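You operate a simulated robot arm through the tools that you are given. There is no shell and no other tool. Be economical: measure what you need, move in short steps, check, and stop when the job is done.

You are at the controls of a simulated two-armed robot. One attempt, no reset.

Task
Run the slide home, switch the heater off, drain the water trap and shut the air.
Fine: watch the trap run empty and shut its knob before you shut the air.

The check looks at the end state, three seconds after you hand in, the way a careful person would. Anything else that was tipped, shoved, dropped, spilled or broken makes it a failure.

Robot
Two 7-joint arms with two-finger grippers on one trunk, hanging from a carriage that runs on a gantry, over the field with the corners [-269.8, 66.9], [-270.1, -61.1], [-0.1, -61.7], [0.1, 66.3] (x, y) and turns from -365 to 323 degrees about z. Base frame: it is fixed where the carriage stands at the start and does not move with it; the origin is on the floor, on the carriage's upright axis, x ahead of it, y to its left, z up. Lengths are in cm, angles in degrees, forces in N, time in s.
The left shoulder is at the start at [4, 15.8, 109.2], the right one opposite. With the tool pointing down near the work surface each hand reaches from about 10 to 54 cm from the robot's upright axis, wherever it stands, measured 20 degrees to its own side. Places, roughly: carriage [70, -110, 110]; drain knob [50, -90, 70]; front panel [50, -80, 70]; index pin [90, -70, 100]; inward flow knob [70, -60, 90]; outward flow knob [60, -70, 90]; shot button [70, -60, 80]; slide lever [70, -60, 100]; station air valve [60, -60, 70]; station counter button [40, -100, 80]; station handwheel [80, -120, 140]; station heat dial [40, -90, 80]; station heater switch [50, -80, 80]; station pressure knob [60, -80, 70]; turntable [90, -90, 90]. Payload 1.96 kg a hand.
The TCP of each hand is the grasp point between the finger pads, 2 cm short of the fingertips. In the tool frame z runs along the fingers and y along their closing line. The gripper opens to 7.2 cm. The gripper's body begins 3.8 cm behind the TCP.
Orientation is that of the tool frame in the base frame, as a unit quaternion [w, x, y, z]. With the fingers straight down and closing along the base's y, the tool's x points along the base's -x, its y along +y and its z along -z.

Tools
- The arms move only by the tool apply_moves. It takes "left_targets", "right_targets" or both (then of equal length, played together; a hand with none holds still); each is text: rows parted by semicolons, each of 7 numbers parted by spaces: the shift along the base's x, y, z in units of 150 mm (1.0 is 150 mm), then the turn, a rotation vector about the base's x, y, z in units of 180 degrees (1.0 is 180 degrees), then the gripper command, from -1 (shut) to 1 (fully open), values between in proportion. In form: x y z wx wy wz hand; .... A call has 1 to 20 rows; each row is the pose to reach, as a shift and turn from the pose commanded when the call began. A call with a number of a shift or a turn outside -1 to 1 is refused whole. Each row takes 0.2 s and may step no farther than 5 cm and 8.6 degrees from the row before; otherwise, or with a gripper value out of range, the whole call is refused. A pose out of reach is approached as far as the arm can. The call stops where the force on the tool passes 50 N (or 10 N more than at its start, if that is more) or the arm is blocked; 0.2 s more then pass. Each finger travels about 4.5 cm/s and halts on what it meets, pressing with about 25 N; the grip force reading is that of the motor and also rises with nothing between the fingers. The clock runs only during rows and for 0.2 s after the last one: add rows that repeat a pose to give the fingers time. It gives the time, the measured TCP pose, the force on the tool (base axes), the opening and the grip force at its end, in the units of the frame above (readings bear some noise), with the torque about the TCP (base axes, N m) and any sound that the robot's microphone picked up, and new pictures: "show" is both (left out), scene, wrist or none (wrist: the cameras of the hands that moved).
- Cameras (640 x 400 px; columns grow to the right, rows downward): "scene" is now at [22.63, -4.32, 146.62]; the picture's right is [-0.60, -0.80, 0.00], its down [-0.66, 0.49, -0.57] and it looks along [0.46, -0.34, -0.82] (base axes); focal length 262 px, centre (320, 200). "left" rides on the left gripper at [7.1, -1.9, -8.2] in its tool frame; the picture's right is [0.26, 0.97, 0.00], its down [-0.67, 0.18, -0.72] and it looks along [-0.69, 0.19, 0.70] (tool axes); focal length 280 px, centre (320, 200). "right" rides on the right gripper at [7.1, 1.9, -8.2] in its tool frame; the picture's right is [-0.26, 0.96, 0.00], its down [-0.67, -0.18, -0.72] and it looks along [-0.69, -0.19, 0.70] (tool axes); focal length 280 px, centre (320, 200). There is no depth. A picture from a camera that has moved, and an enlarged one, comes with that camera's place and axes in the base frame and with its lens. The place of the scene camera against the robot may be out by one fixed shift of up to 2.5 cm in any direction.
- move_column(by): slides the trunk up (or, below 0, down) by that many cm; the arms and the scene camera ride with it, the base frame stays. It gives what a move gives, with no picture.
- steer(legs): drives the robot by 1 to 6 legs, each [ahead, left, turn to the left] in cm, cm and degrees, along the robot's own axes; the way and the turn of a leg run together, so that a leg with both is an arc; at most 150 cm and 180 degrees a leg. The arms and the cameras ride along, it lands a little off, and it stops where it bumps. It keeps to its track: a leg is cut to what the track allows. It gives what a move gives, and a new picture of the scene camera.
- aim_head(pan, tilt): turns the head with the scene camera to pan (to the left, within 86 degrees either way) and tilt (down, from -29 to 69), counted from straight ahead of the robot. It gives what a move gives, and a new picture of the scene camera.
- enlarge(camera, box): a new picture of the part [left, top, right, bottom] of that camera's present view, enlarged. No time passes.
- finish_job(): hands the job in; it is judged then, once.

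Work in short steps. Places have to be worked out from the pictures, the camera data and where the tool is seen: move nearer, look again, correct. Check each grasp and each placing, and mend what went wrong. You have 120 turns and 260 pictures in all, those below and enlarged ones among them. Open the grippers and draw the arms clear of the work before you hand the job in, unless the task says otherwise.

The tools are called after "Call:" as name(argument=value, ...) on one line, values as JSON. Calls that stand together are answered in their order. apply_moves: Moves the arms, as the interface text tells. Its arguments: {"type":"object","properties":{"left_targets":{"type":"string"},"right_targets":{"type":"string"},"show":{"type":"string","enum":["both","scene","wrist","none"]}},"required":[]} The other tools are called the same way: move_column (by) slides the trunk up or down; steer (legs) drives the base; aim_head (pan, tilt) turns the head that bears the scene camera; enlarge (camera, box) takes an enlarged picture of a part of a camera's view; finish_job () hands the job in.

At the start:

```text
t: 0.0
left_tool_pos: [30.75, -1.55, 121.94]
left_ee_rot: [-0.062, -0.012, 0.997, 0.034]
left_force: [0.0, 0.5, -0.1]
left_ft_torque: [-0.01, -0.01, -0.01]
left_width: 7.21
left_grasp_force: 0.1
right_tool_pos: [26.54, -38.07, 117.48]
right_ee_rot: [0.0, -0.001, 1.0, 0.0]
right_force: [0.1, 0.7, 0.3]
right_ft_torque: [-0.04, 0.0, 0.01]
right_width: 7.18
right_grasp_force: 0.1
trunk travel left (down, up): [-41.5, 42.5]
robot x, y, heading: [0.1, 0.08, -0.1]
head pan, tilt: [-36.7, 55.3]
```

scene: 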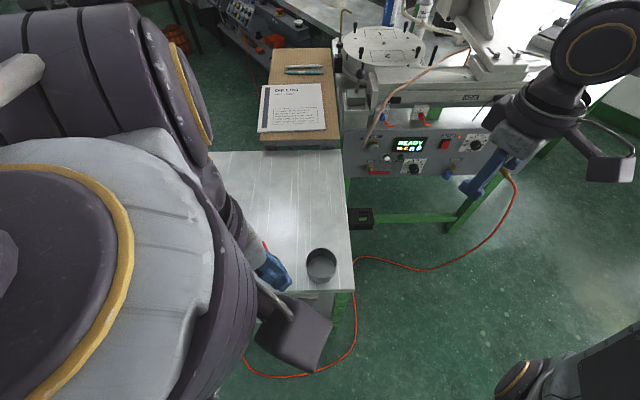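
right: 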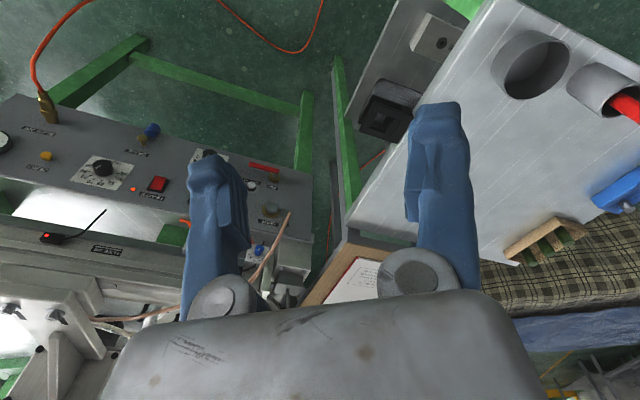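
left: 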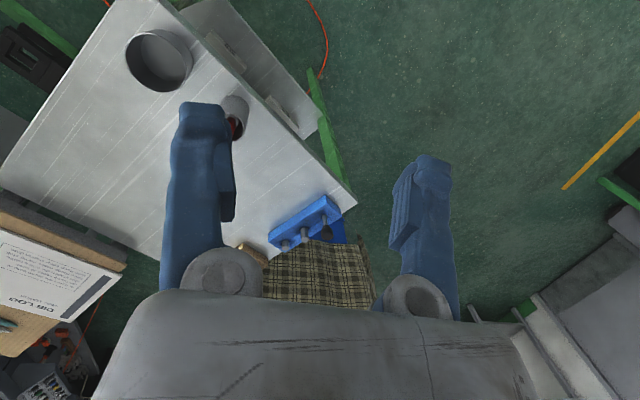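

The scene shows the station with its front panel ahead right. I enlarge the panel, the upper part and the paper to read the labels.

Call:
enlarge(camera="scene", box=[335, 80, 535, 205])

Call:
enlarge(camera="scene", box=[330, 0, 570, 110])

Call:
enlarge(camera="right", box=[0, 90, 320, 290])

```text
3.20 times, centred on (435, 142) of scene
camera zoom: at [22.63, -4.32, 146.62], right [-0.6, -0.8, 0.0], down [-0.66, 0.49, -0.57], along [0.46, -0.34, -0.82], focal length 838 px, centre (-48, 384)
```

zoom: 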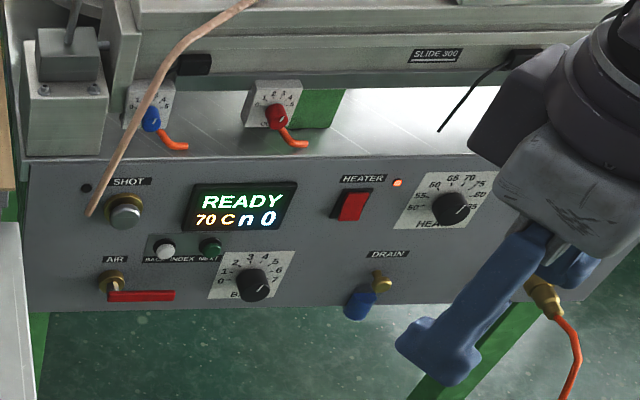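

```text
2.67 times, centred on (450, 55) of scene
camera zoom: at [22.63, -4.32, 146.62], right [-0.6, -0.8, 0.0], down [-0.66, 0.49, -0.57], along [0.46, -0.34, -0.82], focal length 698 px, centre (-27, 587)
```

zoom: 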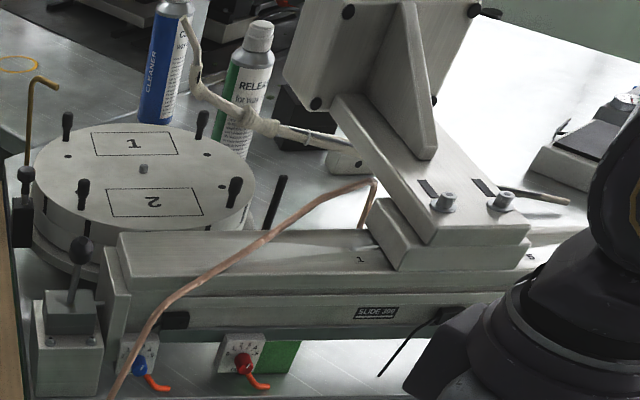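

```text
2.00 times, centred on (160, 190) of right
camera zoom: at [19.43, -36.04, 125.73], right [0.26, 0.96, 0.0], down [0.67, -0.18, 0.72], along [0.69, -0.19, -0.7], focal length 561 px, centre (640, 220)
```

zoom: 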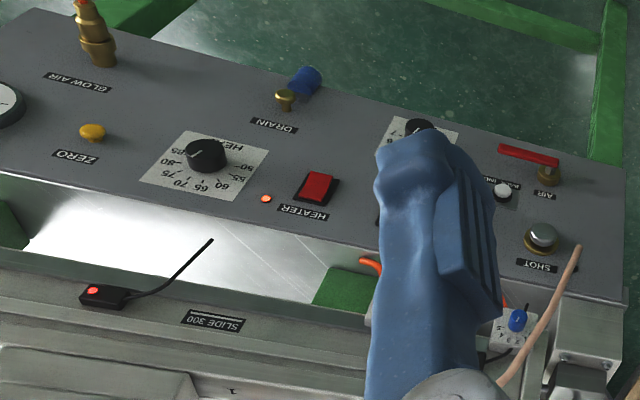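

The panel has SHOT, AIR lever valve, HEATER rocker, DRAIN knob; a lever box is at the left of the slide. I drive sideways nearer the station to look from in front of it.

Call:
steer(legs=[[0, -45, 0]])

Call:
aim_head(pan=-15, tilt=40)

```text
t: 2.7
left_tool_pos: [30.84, -46.72, 122.14]
left_ee_rot: [-0.066, -0.011, 0.997, 0.027]
left_force: [-0.4, -0.4, -0.3]
left_ft_torque: [0.0, 0.01, -0.01]
left_width: 7.18
left_grasp_force: 0.1
right_tool_pos: [26.26, -83.64, 117.56]
right_ee_rot: [0.0, 0.002, 1.0, -0.001]
right_force: [0.9, -0.1, -0.9]
right_ft_torque: [0.0, 0.03, 0.0]
right_width: 7.2
right_grasp_force: 0.1
trunk travel left (down, up): [-41.5, 42.5]
robot x, y, heading: [0.23, -45.34, -0.1]
head pan, tilt: [-36.7, 55.3]
camera scene: at [22.51, -49.82, 146.63], right [-0.6, -0.8, 0.0], down [-0.66, 0.49, -0.57], along [0.45, -0.34, -0.82], focal length 262 px, centre (320, 200)
```

scene: 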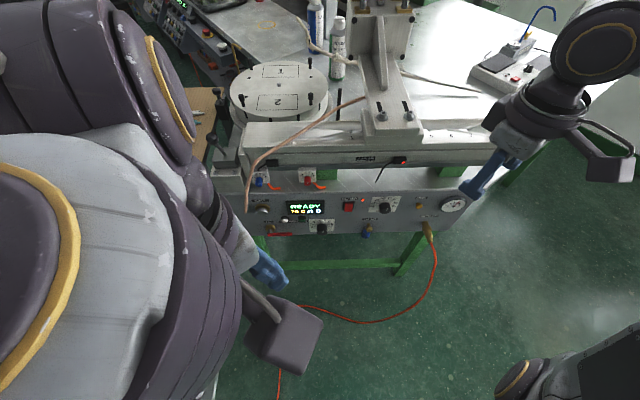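

```text
t: 3.6
left_tool_pos: [30.85, -46.54, 122.24]
left_ee_rot: [-0.065, -0.012, 0.998, 0.025]
left_force: [-0.6, -0.3, -0.5]
left_ft_torque: [0.0, 0.0, 0.03]
left_width: 7.17
left_grasp_force: 0.0
right_tool_pos: [26.28, -83.65, 117.53]
right_ee_rot: [0.0, 0.002, 1.0, 0.001]
right_force: [-0.9, 0.5, -0.4]
right_ft_torque: [0.01, -0.01, -0.03]
right_width: 7.21
right_grasp_force: 0.0
trunk travel left (down, up): [-41.5, 42.5]
robot x, y, heading: [-0.29, -45.38, -0.2]
head pan, tilt: [-15.0, 40.0]
camera scene: at [24.97, -47.72, 148.73], right [-0.26, -0.96, 0.0], down [-0.62, 0.17, -0.77], along [0.74, -0.2, -0.64], focal length 262 px, centre (320, 200)
```

scene: 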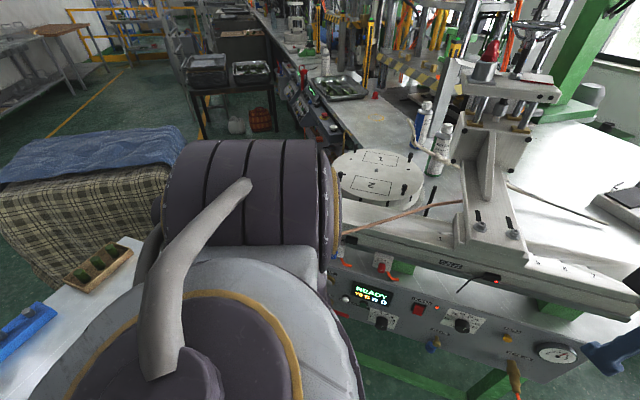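

The left arm blocks part of the view. I zoom on the slide, its sensors and scale.

Call:
enlarge(camera="scene", box=[330, 180, 640, 374])

Call:
enlarge(camera="right", box=[0, 0, 640, 400])

Call:
enlarge(camera="left", box=[0, 0, 640, 400])

```text
2.06 times, centred on (485, 277) of scene
camera zoom: at [24.97, -47.72, 148.73], right [-0.26, -0.96, 0.0], down [-0.62, 0.17, -0.77], along [0.74, -0.2, -0.64], focal length 540 px, centre (-20, 41)
```

zoom: 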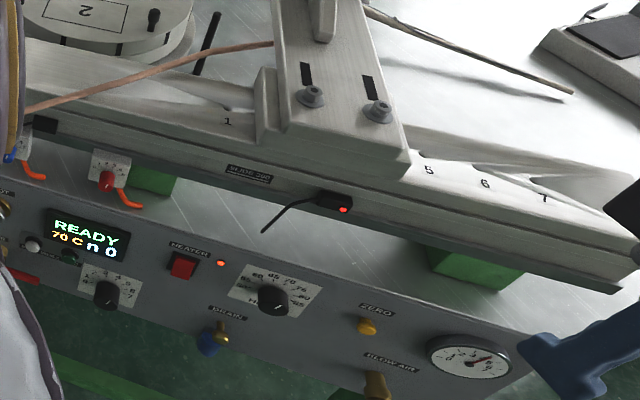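

```text
1.00 times, centred on (320, 200) of right (not enlarged: the box is as wide or as high as the picture)
camera zoom: at [19.2, -81.51, 125.73], right [0.27, 0.96, 0.0], down [0.67, -0.19, 0.72], along [0.69, -0.19, -0.7], focal length 280 px, centre (320, 200)
```

zoom: 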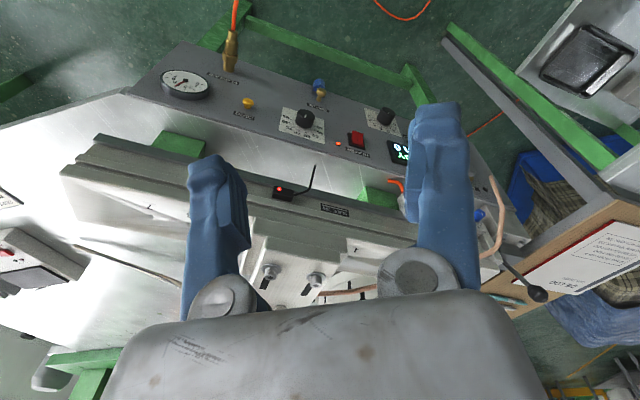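

```text
1.00 times, centred on (320, 200) of left (not enlarged: the box is as wide or as high as the picture)
camera zoom: at [25.01, -49.04, 131.06], right [-0.28, 0.96, 0.08], down [0.76, 0.17, 0.63], along [0.59, 0.24, -0.77], focal length 280 px, centre (320, 200)
```

zoom: 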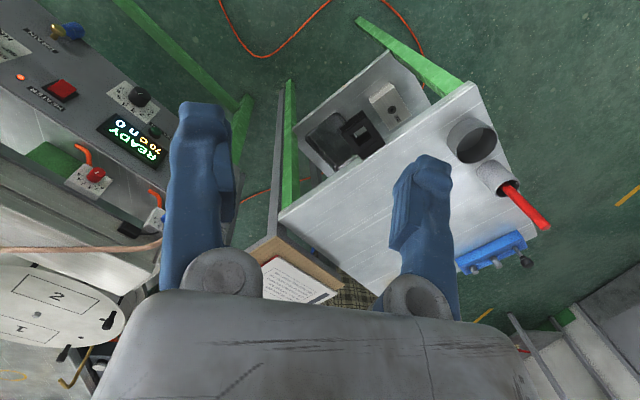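

Carriage is at mid-scale with a lit sensor; I want to read the log sheet. I draw the left hand back and up so its camera sees the sheet.

Call:
apply_moves(left_targets="-0.3 0 0 0 0 0 -1; -0.6 0 0 0 0 0 -1; -0.9 0.1 0 0 0 0 -1; -0.95 0.4 0 0 0 0 -1; -0.95 0.7 0 0 0 0 -1")

```text
t: 4.4
left_tool_pos: [19.68, -45.5, 121.54]
left_ee_rot: [-0.081, -0.056, 0.995, 0.031]
left_force: [4.0, -2.0, -0.1]
left_ft_torque: [0.21, 0.46, 0.24]
left_width: 0.24
left_grasp_force: 0.4
right_tool_pos: [26.34, -83.6, 117.45]
right_ee_rot: [0.0, 0.002, 1.0, -0.001]
right_force: [0.2, 0.4, -0.3]
right_ft_torque: [0.02, 0.03, 0.03]
right_width: 7.19
right_grasp_force: 0.1
trunk travel left (down, up): [-41.5, 42.5]
robot x, y, heading: [0.05, -45.57, -0.3]
head pan, tilt: [-15.0, 40.0]
stopped in row 3 (left hand): the force on the tool passed its limit at 69 N (the readings are from after the stop); the commanded pose is now the measured one
camera scene: at [24.99, -47.72, 148.74], right [-0.26, -0.97, 0.0], down [-0.62, 0.17, -0.77], along [0.74, -0.2, -0.64], focal length 262 px, centre (320, 200)
camera left: at [14.41, -48.66, 130.54], right [-0.36, 0.93, 0.11], down [0.76, 0.22, 0.61], along [0.54, 0.3, -0.78], focal length 280 px, centre (320, 200)
```

scene: 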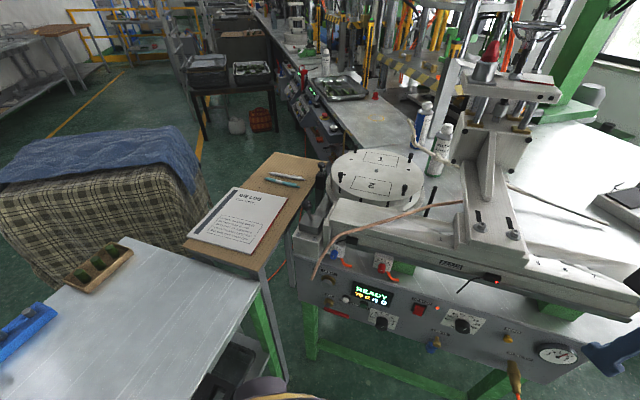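
left: 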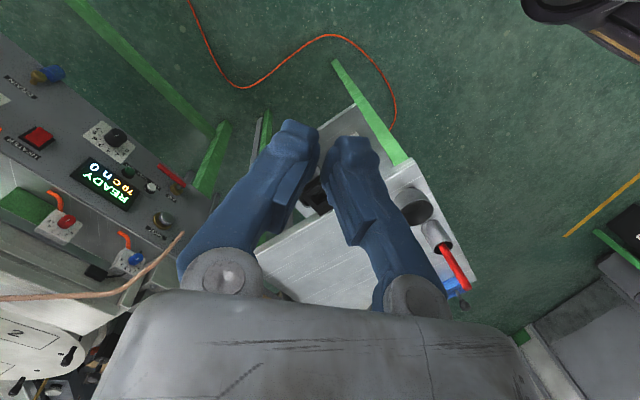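

The view is clear now. I zoom on the sheet, the lever box and the slide.

Call:
enlarge(camera="scene", box=[190, 180, 294, 245])

Call:
enlarge(camera="scene", box=[290, 150, 450, 250])

Call:
enlarge(camera="scene", box=[300, 230, 460, 330])

Call:
enlarge(camera="scene", box=[400, 20, 600, 145])

```text
6.15 times, centred on (242, 212) of scene
camera zoom: at [24.99, -47.72, 148.74], right [-0.26, -0.97, 0.0], down [-0.62, 0.17, -0.77], along [0.74, -0.2, -0.64], focal length 1612 px, centre (800, 123)
```

zoom: 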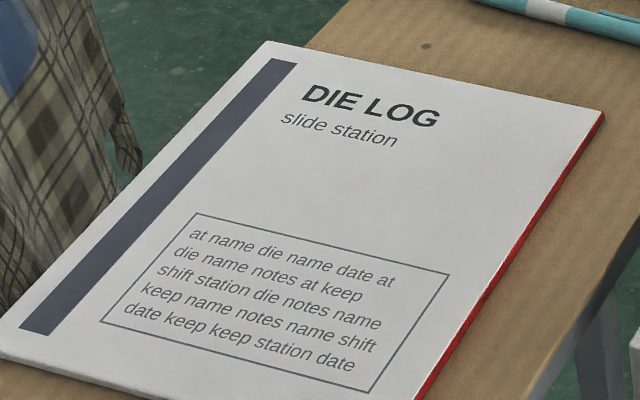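

```text
4.00 times, centred on (370, 200) of scene
camera zoom: at [24.99, -47.72, 148.74], right [-0.26, -0.97, 0.0], down [-0.62, 0.17, -0.77], along [0.74, -0.2, -0.64], focal length 1048 px, centre (120, 200)
```

zoom: 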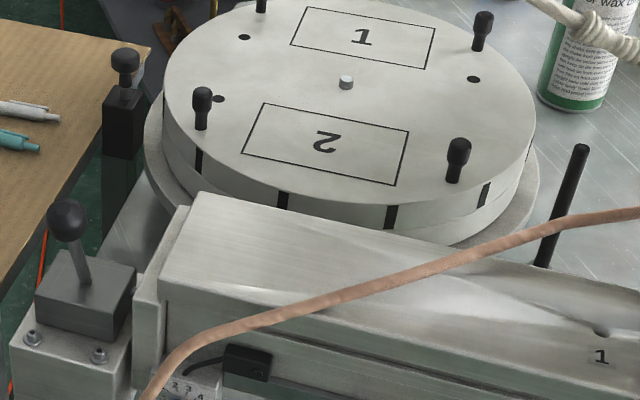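

```text
4.00 times, centred on (380, 280) of scene
camera zoom: at [24.99, -47.72, 148.74], right [-0.26, -0.97, 0.0], down [-0.62, 0.17, -0.77], along [0.74, -0.2, -0.64], focal length 1048 px, centre (80, -120)
```

zoom: 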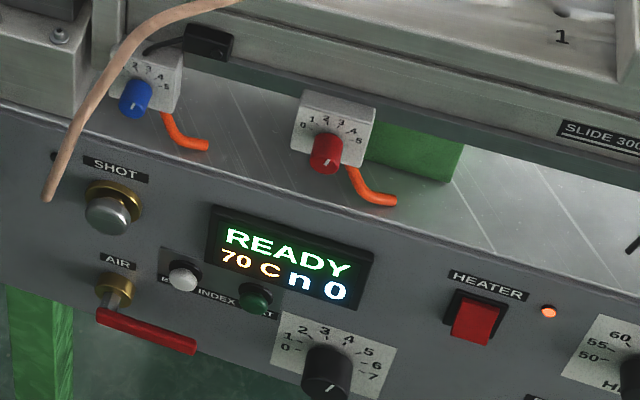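

```text
3.20 times, centred on (500, 82) of scene
camera zoom: at [24.99, -47.72, 148.74], right [-0.26, -0.97, 0.0], down [-0.62, 0.17, -0.77], along [0.74, -0.2, -0.64], focal length 838 px, centre (-256, 576)
```

zoom: 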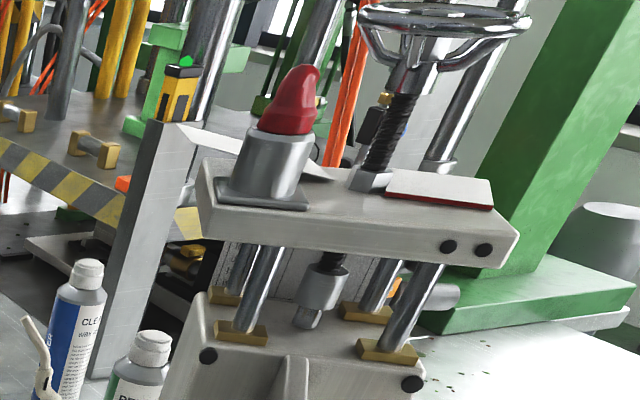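

The sheet is no help. I drive to the near end of the field and look at the slide squarely, to see the lever's lean and the sensors.

Call:
steer(legs=[[0, -15, 0]])

Call:
aim_head(pan=-20, tilt=45)

```text
t: 5.8
left_tool_pos: [19.6, -60.61, 121.65]
left_ee_rot: [-0.083, -0.056, 0.995, 0.031]
left_force: [4.8, -5.6, 1.4]
left_ft_torque: [0.51, 0.61, 0.5]
left_width: 0.0
left_grasp_force: 24.4
right_tool_pos: [26.44, -98.76, 117.51]
right_ee_rot: [0.001, 0.002, 1.0, 0.0]
right_force: [1.0, 0.4, -0.2]
right_ft_torque: [-0.02, 0.02, -0.02]
right_width: 7.19
right_grasp_force: 0.1
trunk travel left (down, up): [-41.5, 42.5]
robot x, y, heading: [-0.21, -60.69, -0.0]
head pan, tilt: [-15.0, 40.0]
camera scene: at [24.92, -62.85, 148.73], right [-0.26, -0.97, 0.0], down [-0.62, 0.17, -0.77], along [0.74, -0.2, -0.64], focal length 262 px, centre (320, 200)
```

scene: 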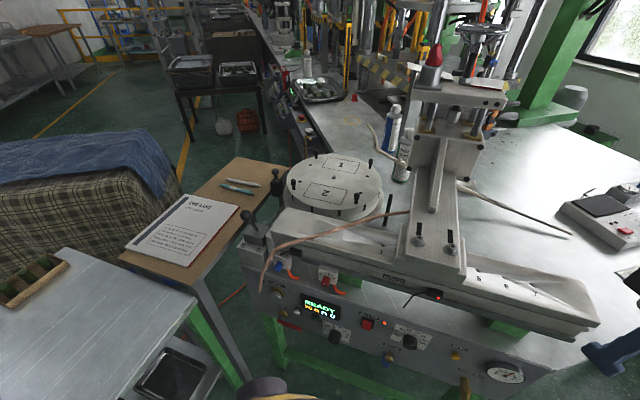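

```text
t: 6.4
left_tool_pos: [19.68, -60.61, 121.57]
left_ee_rot: [-0.082, -0.056, 0.995, 0.032]
left_force: [2.2, -2.2, -0.3]
left_ft_torque: [0.3, 0.22, 0.24]
left_width: 0.0
left_grasp_force: 25.0
right_tool_pos: [26.34, -98.69, 117.49]
right_ee_rot: [0.0, 0.002, 1.0, -0.002]
right_force: [0.5, -0.3, 0.5]
right_ft_torque: [0.01, 0.02, -0.01]
right_width: 7.21
right_grasp_force: 0.1
trunk travel left (down, up): [-41.5, 42.5]
robot x, y, heading: [0.24, -60.41, -0.3]
head pan, tilt: [-20.0, 45.0]
camera scene: at [24.35, -63.39, 148.01], right [-0.34, -0.94, 0.0], down [-0.66, 0.24, -0.71], along [0.66, -0.24, -0.71], focal length 262 px, centre (320, 200)
```

scene: 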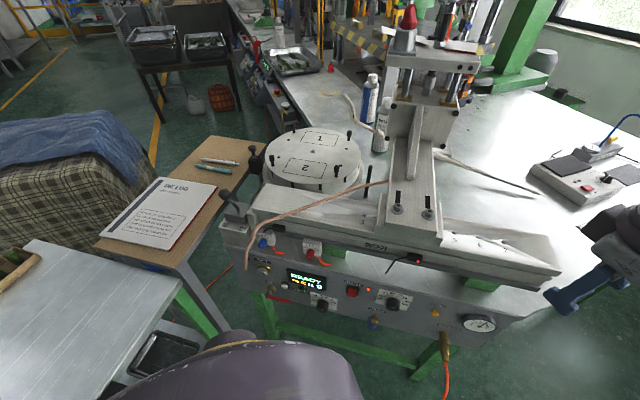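

I zoom on the lever box, slide and sensors.

Call:
enlarge(camera="scene", box=[205, 170, 305, 232])

Call:
enlarge(camera="scene", box=[230, 170, 580, 300])

Call:
enlarge(camera="scene", box=[230, 240, 530, 350])

```text
6.40 times, centred on (255, 201) of scene
camera zoom: at [24.35, -63.39, 148.01], right [-0.34, -0.94, 0.0], down [-0.66, 0.24, -0.71], along [0.66, -0.24, -0.71], focal length 1676 px, centre (736, 194)
```

zoom: 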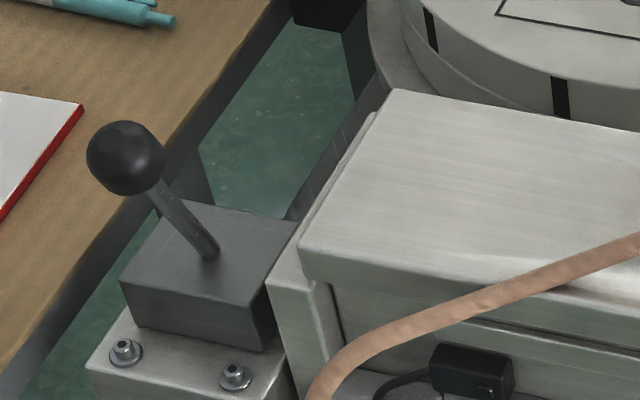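

```text
1.83 times, centred on (405, 235) of scene
camera zoom: at [24.35, -63.39, 148.01], right [-0.34, -0.94, 0.0], down [-0.66, 0.24, -0.71], along [0.66, -0.24, -0.71], focal length 479 px, centre (165, 136)
```

zoom: 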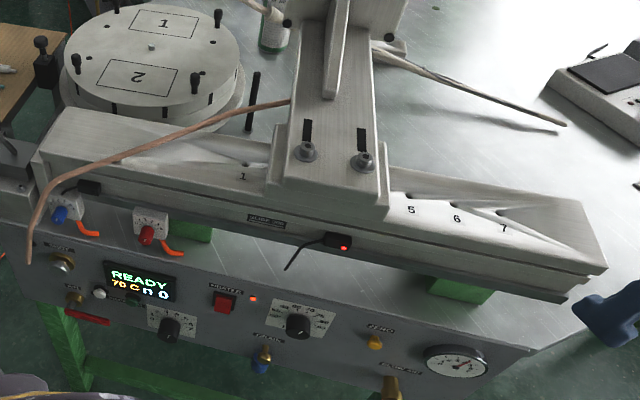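

```text
2.13 times, centred on (380, 295) of scene
camera zoom: at [24.35, -63.39, 148.01], right [-0.34, -0.94, 0.0], down [-0.66, 0.24, -0.71], along [0.66, -0.24, -0.71], focal length 559 px, centre (192, -3)
```

zoom: 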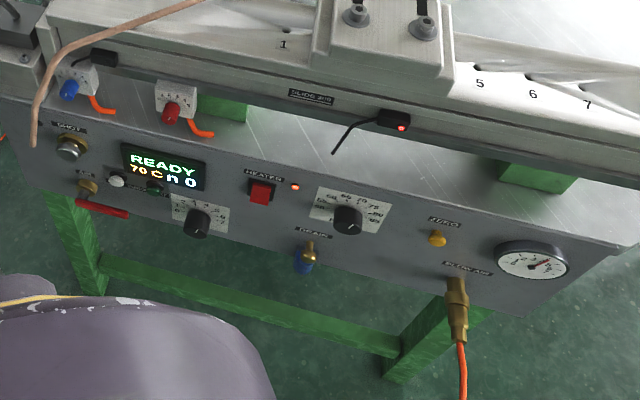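

The lever leans to the left (+y) and the lit sensor sits under the carriage. I look through the right wrist camera for markings on carriage and rail.

Call:
enlarge(camera="right", box=[0, 0, 640, 400])

Call:
enlarge(camera="scene", box=[370, 210, 466, 270])

Call:
enlarge(camera="scene", box=[210, 205, 306, 265])

```text
1.00 times, centred on (320, 200) of right (not enlarged: the box is as wide or as high as the picture)
camera zoom: at [19.15, -96.61, 125.74], right [0.27, 0.96, 0.0], down [0.67, -0.18, 0.72], along [0.69, -0.19, -0.7], focal length 280 px, centre (320, 200)
```

zoom: 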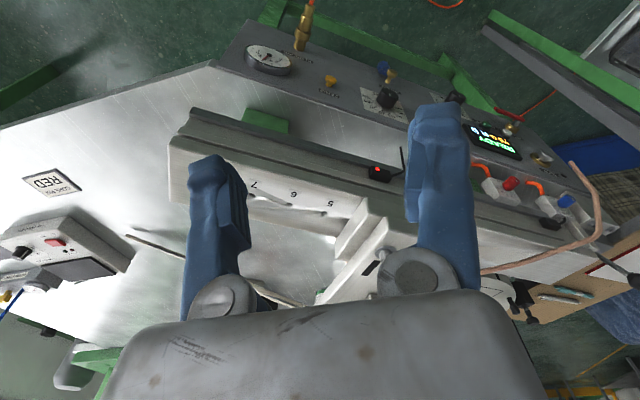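

```text
6.67 times, centred on (418, 240) of scene
camera zoom: at [24.35, -63.39, 148.01], right [-0.34, -0.94, 0.0], down [-0.66, 0.24, -0.71], along [0.66, -0.24, -0.71], focal length 1746 px, centre (-333, -67)
```

zoom: 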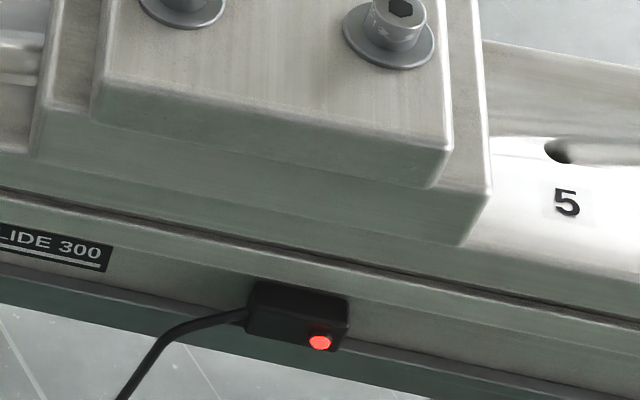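

```text
6.67 times, centred on (258, 235) of scene
camera zoom: at [24.35, -63.39, 148.01], right [-0.34, -0.94, 0.0], down [-0.66, 0.24, -0.71], along [0.66, -0.24, -0.71], focal length 1746 px, centre (733, -33)
```

zoom: 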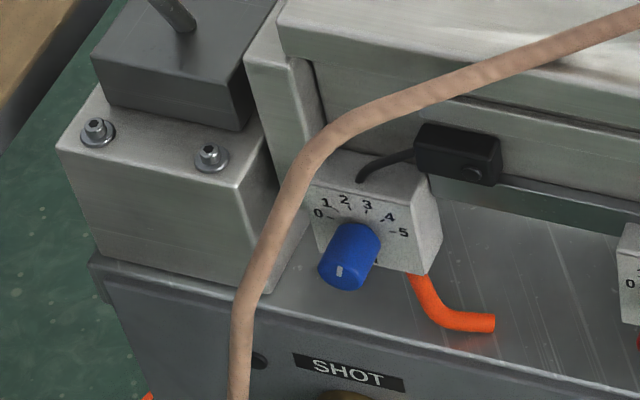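

I turn the robot right by 40° so the left shoulder comes nearer the station, and re-aim the head at the work.

Call:
steer(legs=[[0, 0, -40]])

Call:
aim_head(pan=20, tilt=45)

```text
t: 8.7
left_tool_pos: [14.89, -73.26, 121.57]
left_ee_rot: [-0.066, 0.288, 0.954, 0.058]
left_force: [2.6, -5.0, 0.4]
left_ft_torque: [0.63, 0.3, 0.36]
left_width: 0.0
left_grasp_force: 25.4
right_tool_pos: [-4.43, -106.77, 117.61]
right_ee_rot: [0.0, 0.343, 0.939, 0.0]
right_force: [0.3, 0.4, 0.4]
right_ft_torque: [0.04, -0.01, 0.01]
right_width: 7.2
right_grasp_force: 0.0
trunk travel left (down, up): [-41.5, 42.5]
robot x, y, heading: [0.13, -60.09, -39.8]
head pan, tilt: [-20.0, 45.0]
camera scene: at [17.02, -77.88, 148.01], right [-0.87, -0.5, 0.0], down [-0.35, 0.61, -0.71], along [0.35, -0.61, -0.71], focal length 262 px, centre (320, 200)
```

scene: 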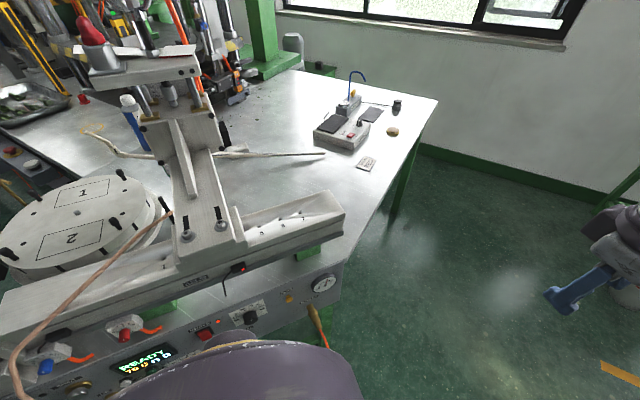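

```text
t: 9.8
left_tool_pos: [14.86, -73.31, 121.55]
left_ee_rot: [-0.066, 0.287, 0.954, 0.058]
left_force: [0.6, -3.0, 0.2]
left_ft_torque: [0.38, 0.08, 0.25]
left_width: 0.0
left_grasp_force: 25.6
right_tool_pos: [-4.3, -106.78, 117.48]
right_ee_rot: [0.0, 0.342, 0.94, 0.0]
right_force: [0.1, -0.1, 0.1]
right_ft_torque: [0.02, -0.01, -0.01]
right_width: 7.19
right_grasp_force: 0.0
trunk travel left (down, up): [-41.5, 42.5]
robot x, y, heading: [-0.27, -60.2, -40.1]
head pan, tilt: [20.0, 45.0]
camera scene: at [20.6, -73.63, 148.01], right [-0.34, -0.94, 0.0], down [-0.66, 0.24, -0.71], along [0.66, -0.24, -0.71], focal length 262 px, centre (320, 200)
```

scene: 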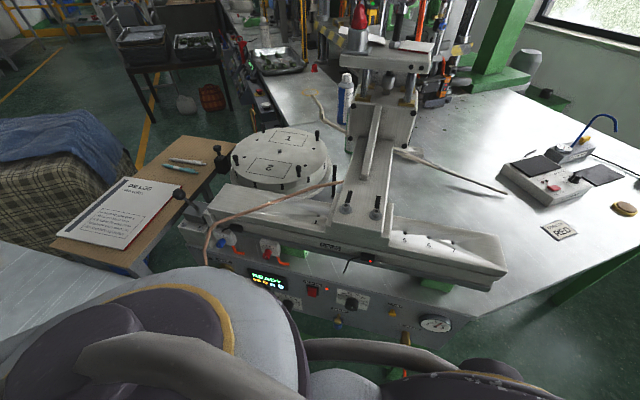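

The two views triangulate: the rail runs from about [73,-63] to [34,-117], so the station faces heading about -36°, as I do now; lever ball about [74,-58,105]. I zoom on lever and sensors in this view.

Call:
enlarge(camera="scene", box=[165, 175, 261, 235])

Call:
enlarge(camera="scene", box=[200, 225, 460, 345])

Call:
enlarge(camera="left", box=[0, 0, 640, 400])

```text
6.67 times, centred on (213, 205) of scene
camera zoom: at [20.6, -73.63, 148.01], right [-0.34, -0.94, 0.0], down [-0.66, 0.24, -0.71], along [0.66, -0.24, -0.71], focal length 1746 px, centre (1033, 167)
```

zoom: 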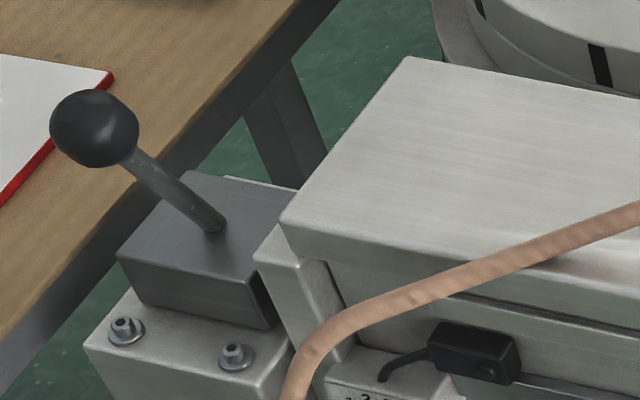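

```text
2.46 times, centred on (330, 285) of scene
camera zoom: at [20.6, -73.63, 148.01], right [-0.34, -0.94, 0.0], down [-0.66, 0.24, -0.71], along [0.66, -0.24, -0.71], focal length 645 px, centre (295, -9)
```

zoom: 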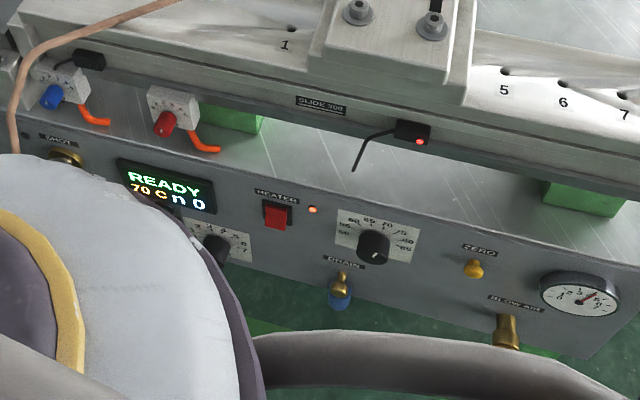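

```text
1.00 times, centred on (320, 200) of left (not enlarged: the box is as wide or as high as the picture)
camera zoom: at [8.88, -72.23, 130.53], right [0.32, 0.94, 0.11], down [0.73, -0.32, 0.61], along [0.61, -0.11, -0.78], focal length 280 px, centre (320, 200)
```

zoom: 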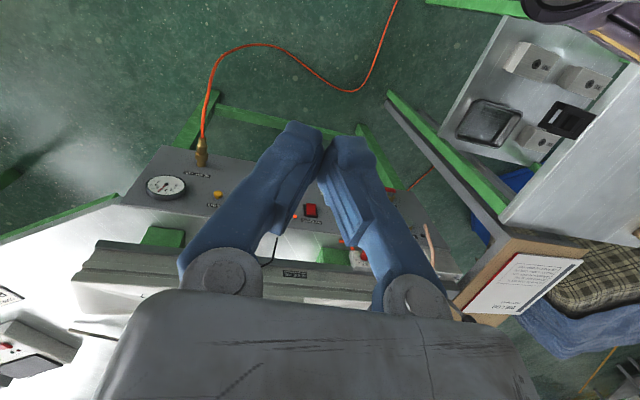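

The lever leans toward the operator side (about 19°). Before touching it I check what the wrapped rod behind the head is and whether the carriage path is clear.

Call:
enlarge(camera="scene", box=[220, 60, 420, 185])

Call:
enlarge(camera="scene", box=[330, 0, 530, 200])

```text
3.20 times, centred on (320, 122) of scene
camera zoom: at [20.6, -73.63, 148.01], right [-0.34, -0.94, 0.0], down [-0.66, 0.24, -0.71], along [0.66, -0.24, -0.71], focal length 838 px, centre (320, 448)
```

zoom: 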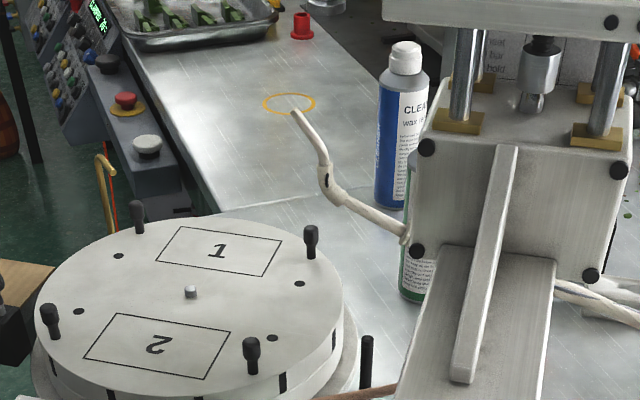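

```text
2.00 times, centred on (430, 100) of scene
camera zoom: at [20.6, -73.63, 148.01], right [-0.34, -0.94, 0.0], down [-0.66, 0.24, -0.71], along [0.66, -0.24, -0.71], focal length 524 px, centre (100, 400)
```

zoom: 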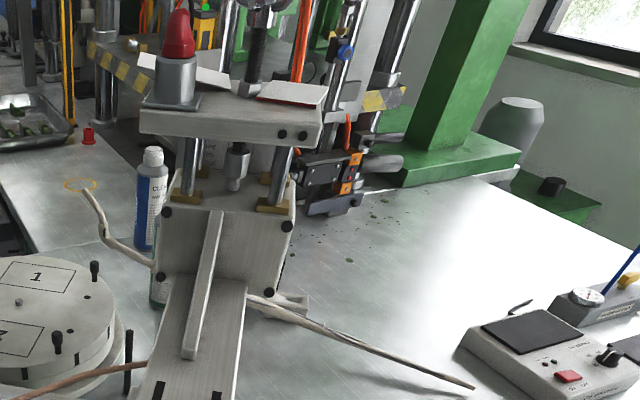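

I free the left arm forward while pitching its tool up to 50° so it faces the station.

Call:
apply_moves(left_targets="0.2 0.03 0 0 0 0 -1; 0.35 0.06 0 -0.027 -0.031 -0.005 -1; 0.5 0.08 0 -0.054 -0.063 -0.011 -1; 0.65 0.1 0 -0.081 -0.094 -0.016 -1; 0.8 0.12 0 -0.107 -0.125 -0.022 -1; 0.9 0.14 0 -0.134 -0.157 -0.027 -1; 0.97 0.17 0 -0.161 -0.188 -0.032 -1; 0.97 0.17 0 -0.188 -0.219 -0.038 -1; 0.97 0.17 0 -0.2147 -0.2507 -0.043 -1")

```text
t: 11.7
left_tool_pos: [32.05, -79.71, 133.09]
left_ee_rot: [0.288, 0.314, 0.898, -0.108]
left_force: [-0.4, 0.8, 0.7]
left_ft_torque: [-0.03, 0.0, -0.06]
left_width: 0.0
left_grasp_force: 25.2
left hand out of reach, approached as far as the arm can: row 3, 4, 5, 6, 7, 8, 9
right_tool_pos: [-4.24, -106.59, 117.44]
right_ee_rot: [0.0, 0.343, 0.939, 0.0]
right_force: [0.2, 0.2, -0.3]
right_ft_torque: [-0.03, 0.01, -0.02]
right_width: 7.22
right_grasp_force: 0.0
trunk travel left (down, up): [-41.5, 42.5]
robot x, y, heading: [-0.27, -60.56, -40.0]
head pan, tilt: [20.0, 45.0]
stopped in row 9 (left hand): the arm was blocked; the commanded pose is now the measured one
camera scene: at [20.89, -73.8, 148.65], right [-0.36, -0.93, 0.0], down [-0.61, 0.23, -0.76], along [0.71, -0.27, -0.65], focal length 262 px, centre (320, 200)
camera left: at [22.81, -74.53, 135.61], right [0.44, 0.88, -0.17], down [0.22, 0.07, 0.97], along [0.87, -0.46, -0.17], focal length 280 px, centre (320, 200)
```

scene: 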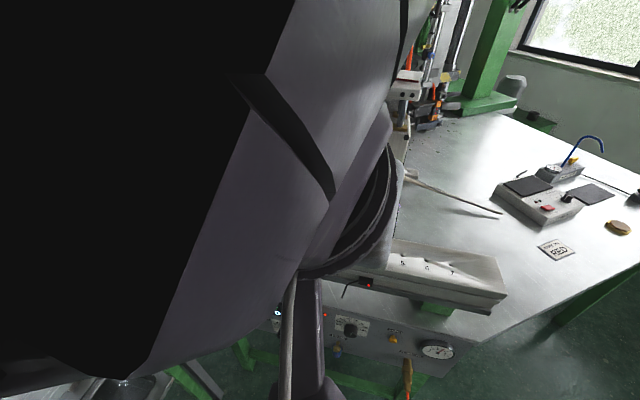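
left: 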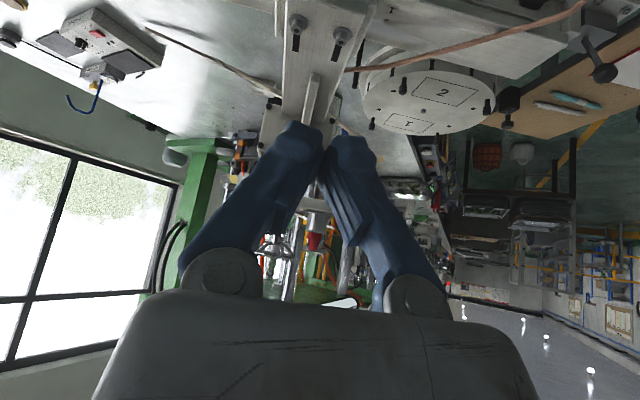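

The elbow folded up against the head because the hand was too close and high. I move the hand out to the left and down to unfold it.

Call:
apply_moves(left_targets="0.1 0.2 -0.1 0 0 0 -1; 0.2 0.38 -0.25 0 0 0 -1; 0.3 0.55 -0.4 0 0 0 -1; 0.4 0.7 -0.55 0 0 0 -1; 0.5 0.85 -0.7 0 0 0 -1; 0.6 0.95 -0.85 0 0 0 -1; 0.7 0.95 -0.9 0 0 0 -1; 0.75 0.95 -0.9 0 0 0 -1")

```text
t: 13.5
left_tool_pos: [31.97, -79.71, 133.15]
left_ee_rot: [0.287, 0.314, 0.898, -0.11]
left_force: [-0.1, 0.2, 0.3]
left_ft_torque: [0.01, -0.03, 0.0]
left_width: 0.0
left_grasp_force: 24.8
left hand out of reach, approached as far as the arm can: row 1, 2, 3, 4, 5, 6, 7, 8
right_tool_pos: [-4.45, -106.75, 117.51]
right_ee_rot: [0.0, 0.343, 0.939, 0.0]
right_force: [1.4, -0.7, 0.0]
right_ft_torque: [0.0, -0.03, -0.01]
right_width: 7.2
right_grasp_force: 0.0
trunk travel left (down, up): [-41.5, 42.5]
robot x, y, heading: [-0.17, -60.3, -39.9]
head pan, tilt: [20.0, 45.0]
camera scene: at [20.87, -73.83, 148.63], right [-0.36, -0.93, 0.0], down [-0.61, 0.23, -0.76], along [0.71, -0.27, -0.65], focal length 262 px, centre (320, 200)
camera left: at [22.74, -74.66, 135.63], right [0.44, 0.88, -0.17], down [0.22, 0.07, 0.97], along [0.87, -0.46, -0.17], focal length 280 px, centre (320, 200)
```

scene: 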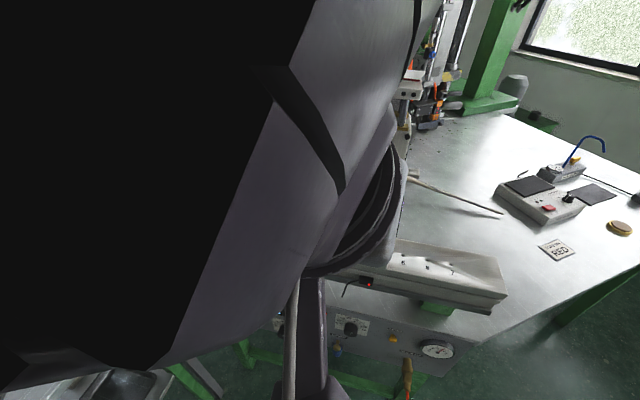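
left: 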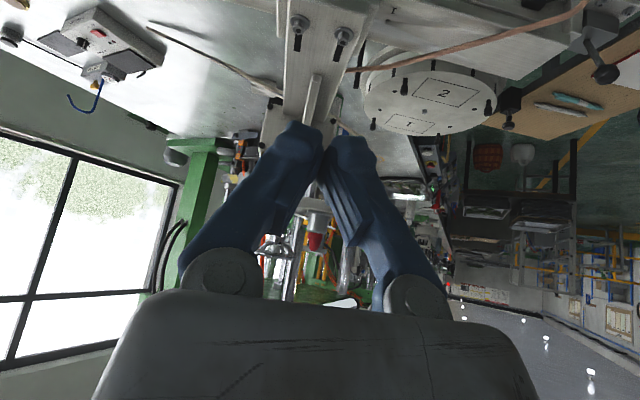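

The IK sits at a limit. I try reversing the pitch while going forward-left and lower.

Call:
apply_moves(left_targets="0 0 0 0.027 0.031 0.005 -1; 0 0 0 0.054 0.063 0.011 -1; 0 0.05 0 0.081 0.094 0.016 -1; 0.05 0.1 -0.1 0.107 0.125 0.022 -1; 0.1 0.2 -0.2 0.134 0.157 0.027 -1; 0.15 0.3 -0.3 0.161 0.188 0.03 -1; 0.2 0.4 -0.4 0.161 0.188 0.03 -1; 0.25 0.5 -0.5 0.161 0.188 0.03 -1; 0.3 0.6 -0.6 0.161 0.188 0.03 -1; 0.35 0.7 -0.7 0.161 0.188 0.03 -1", show="scene")

```text
t: 15.7
left_tool_pos: [37.83, -69.16, 122.51]
left_ee_rot: [-0.063, 0.288, 0.955, 0.043]
left_force: [0.7, 0.0, 0.1]
left_ft_torque: [0.0, 0.02, 0.02]
left_width: 0.02
left_grasp_force: 24.9
left hand out of reach, approached as far as the arm can: row 5, 6, 7
right_tool_pos: [-4.34, -106.8, 117.52]
right_ee_rot: [0.0, 0.343, 0.939, 0.0]
right_force: [0.2, 0.0, -0.4]
right_ft_torque: [-0.01, 0.01, -0.01]
right_width: 7.2
right_grasp_force: 0.0
trunk travel left (down, up): [-41.5, 42.5]
robot x, y, heading: [0.29, -60.57, -39.6]
head pan, tilt: [20.0, 45.0]
camera scene: at [20.6, -73.61, 148.0], right [-0.34, -0.94, 0.0], down [-0.66, 0.24, -0.71], along [0.66, -0.24, -0.71], focal length 262 px, centre (320, 200)
```

scene: 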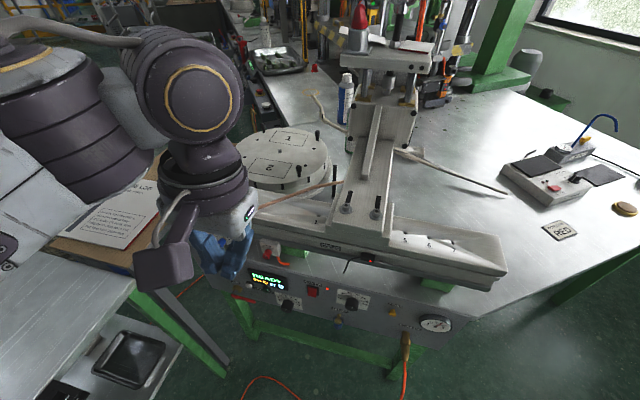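

The arm is free again. I move it toward the lever with a modest 25° pitch, staying above everything.

Call:
apply_moves(left_targets="0.14 0.12 0 -0.018 -0.02 -0.005 -1; 0.28 0.24 0 -0.035 -0.04 -0.011 -1; 0.42 0.36 0 -0.053 -0.06 -0.016 -1; 0.56 0.48 0 -0.07 -0.08 -0.022 -1; 0.7 0.6 -0.05 -0.088 -0.1 -0.027 -1; 0.84 0.7 -0.1 -0.105 -0.12 -0.033 -1; 0.95 0.8 -0.2 -0.1228 -0.14 -0.038 -1")

```text
t: 17.3
left_tool_pos: [52.08, -56.97, 119.35]
left_ee_rot: [0.207, 0.335, 0.916, -0.075]
left_force: [0.3, 1.3, -0.6]
left_ft_torque: [0.0, 0.0, 0.02]
left_width: 0.02
left_grasp_force: 25.0
right_tool_pos: [-4.39, -106.71, 117.31]
right_ee_rot: [0.0, 0.343, 0.939, 0.0]
right_force: [0.0, -0.3, 0.3]
right_ft_torque: [-0.03, 0.03, 0.0]
right_width: 7.2
right_grasp_force: 0.0
trunk travel left (down, up): [-41.5, 42.5]
robot x, y, heading: [0.02, -60.65, -39.9]
head pan, tilt: [20.0, 45.0]
camera scene: at [20.6, -73.61, 148.01], right [-0.34, -0.94, 0.0], down [-0.66, 0.24, -0.71], along [0.66, -0.24, -0.71], focal length 262 px, centre (320, 200)
camera left: at [43.48, -52.04, 123.7], right [0.44, 0.89, -0.11], down [0.35, -0.06, 0.94], along [0.83, -0.45, -0.34], focal length 280 px, centre (320, 200)
```

scene: 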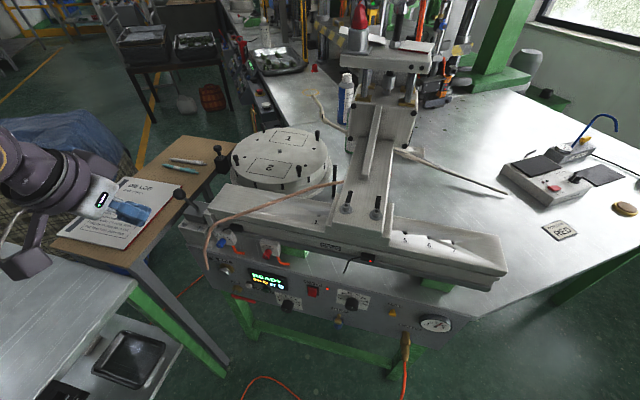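
left: 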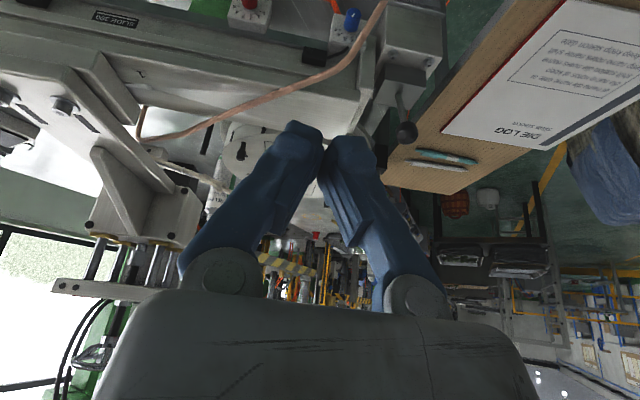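

The wrist view ray agrees: lever ball about [73,-57.3,104]. I move close in front of it.

Call:
apply_moves(left_targets="0.2 0.05 -0.1 0 0 0 -1; 0.4 0.1 -0.2 0 0 0 -1; 0.6 0.14 -0.3 0 0 0 -1; 0.8 0.17 -0.5 0 0 0 -1; 0.95 0.18 -0.7 0 0 0 -1")

```text
t: 18.5
left_tool_pos: [66.45, -54.28, 108.93]
left_ee_rot: [0.205, 0.334, 0.917, -0.075]
left_force: [-0.7, 0.6, 0.2]
left_ft_torque: [-0.01, 0.0, 0.02]
left_width: 0.0
left_grasp_force: 24.5
right_tool_pos: [-4.37, -106.71, 117.56]
right_ee_rot: [0.0, 0.343, 0.939, 0.0]
right_force: [0.3, 0.2, 0.4]
right_ft_torque: [-0.03, -0.02, -0.05]
right_width: 7.17
right_grasp_force: 0.0
trunk travel left (down, up): [-41.5, 42.5]
robot x, y, heading: [-0.08, -60.5, -39.7]
head pan, tilt: [20.0, 45.0]
camera scene: at [20.61, -73.61, 148.01], right [-0.34, -0.94, 0.0], down [-0.66, 0.24, -0.71], along [0.66, -0.24, -0.71], focal length 262 px, centre (320, 200)
camera left: at [57.69, -49.41, 113.09], right [0.44, 0.89, -0.11], down [0.35, -0.06, 0.93], along [0.83, -0.45, -0.34], focal length 280 px, centre (320, 200)
```

scene: 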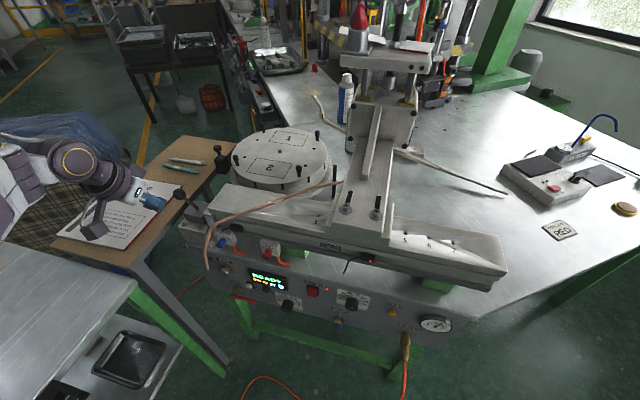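
left: 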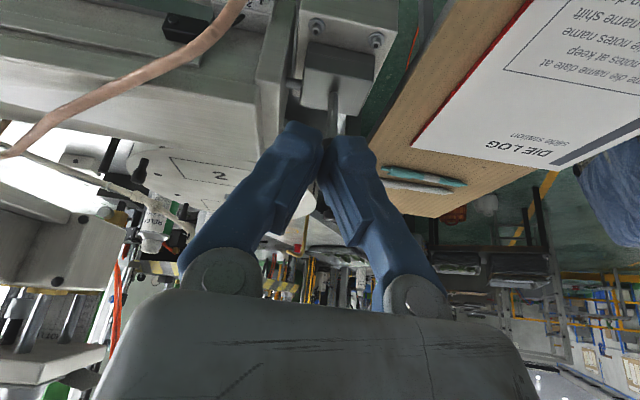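

The fingertips line up with the stick. I lower to ball height and push away from the operator gently.

Call:
apply_moves(left_targets="0.03 0.04 -0.2 0 0 0 -1; 0.1 0 -0.23 0 0 0 -1; 0.19 -0.07 -0.23 0 0 0 -1; 0.25 -0.11 -0.23 0 0 0 -1; 0.31 -0.15 -0.23 0 0 0 -1; 0.37 -0.2 -0.23 0 0 0 -1")

```text
t: 19.9
left_tool_pos: [71.88, -57.49, 105.59]
left_ee_rot: [0.205, 0.335, 0.917, -0.075]
left_force: [-0.1, 1.1, 4.1]
left_ft_torque: [-0.01, -0.13, 0.06]
left_width: 0.0
left_grasp_force: 25.1
right_tool_pos: [-4.27, -106.78, 117.43]
right_ee_rot: [-0.001, 0.343, 0.939, -0.001]
right_force: [0.4, 0.6, -0.2]
right_ft_torque: [0.01, 0.01, 0.0]
right_width: 7.19
right_grasp_force: 0.0
trunk travel left (down, up): [-41.5, 42.5]
robot x, y, heading: [-0.07, -60.42, -39.8]
head pan, tilt: [20.0, 45.0]
camera scene: at [20.61, -73.62, 148.01], right [-0.34, -0.94, 0.0], down [-0.66, 0.24, -0.71], along [0.66, -0.24, -0.71], focal length 262 px, centre (320, 200)
camera left: at [63.12, -52.45, 109.86], right [0.44, 0.89, -0.11], down [0.35, -0.06, 0.93], along [0.83, -0.45, -0.34], focal length 280 px, centre (320, 200)
```

scene: 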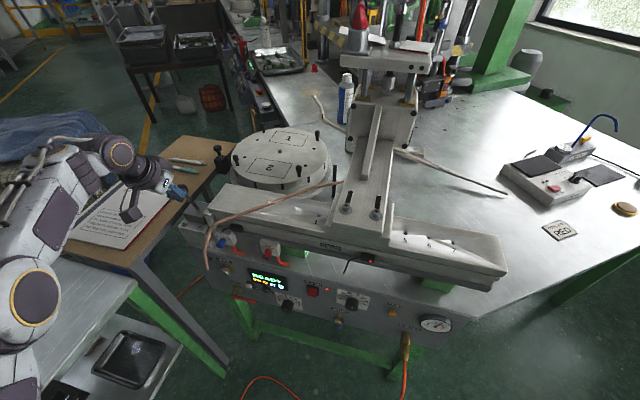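
left: 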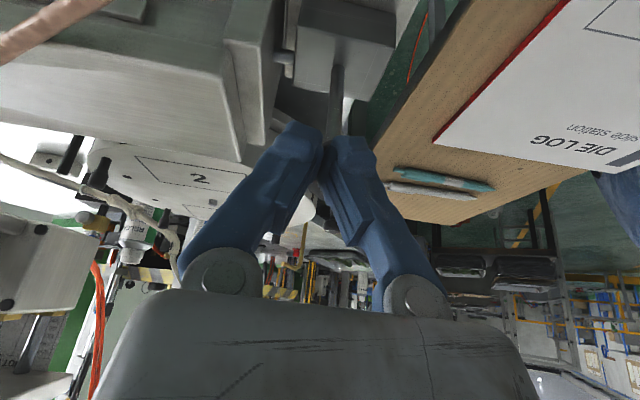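

A slight contact is felt. I zoom to see finger against ball.

Call:
enlarge(camera="scene", box=[140, 170, 236, 230])

Call:
enlarge(camera="left", box=[240, 40, 432, 160])

```text
6.67 times, centred on (188, 200) of scene
camera zoom: at [20.61, -73.62, 148.01], right [-0.34, -0.94, 0.0], down [-0.66, 0.24, -0.71], along [0.66, -0.24, -0.71], focal length 1746 px, centre (1200, 200)
```

zoom: 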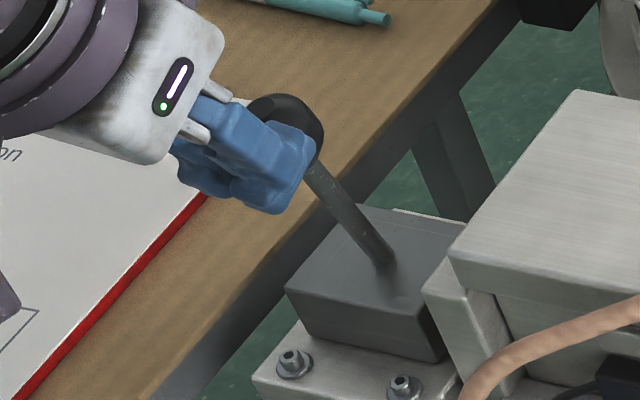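

```text
3.33 times, centred on (336, 100) of left
camera zoom: at [63.12, -52.45, 109.86], right [0.44, 0.89, -0.11], down [0.35, -0.06, 0.93], along [0.83, -0.45, -0.34], focal length 935 px, centre (267, 533)
```

zoom: 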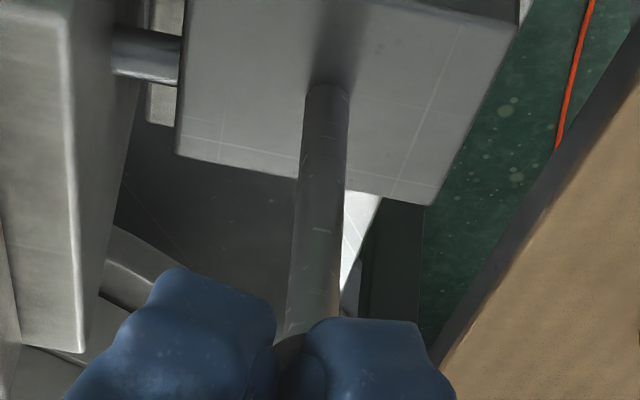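

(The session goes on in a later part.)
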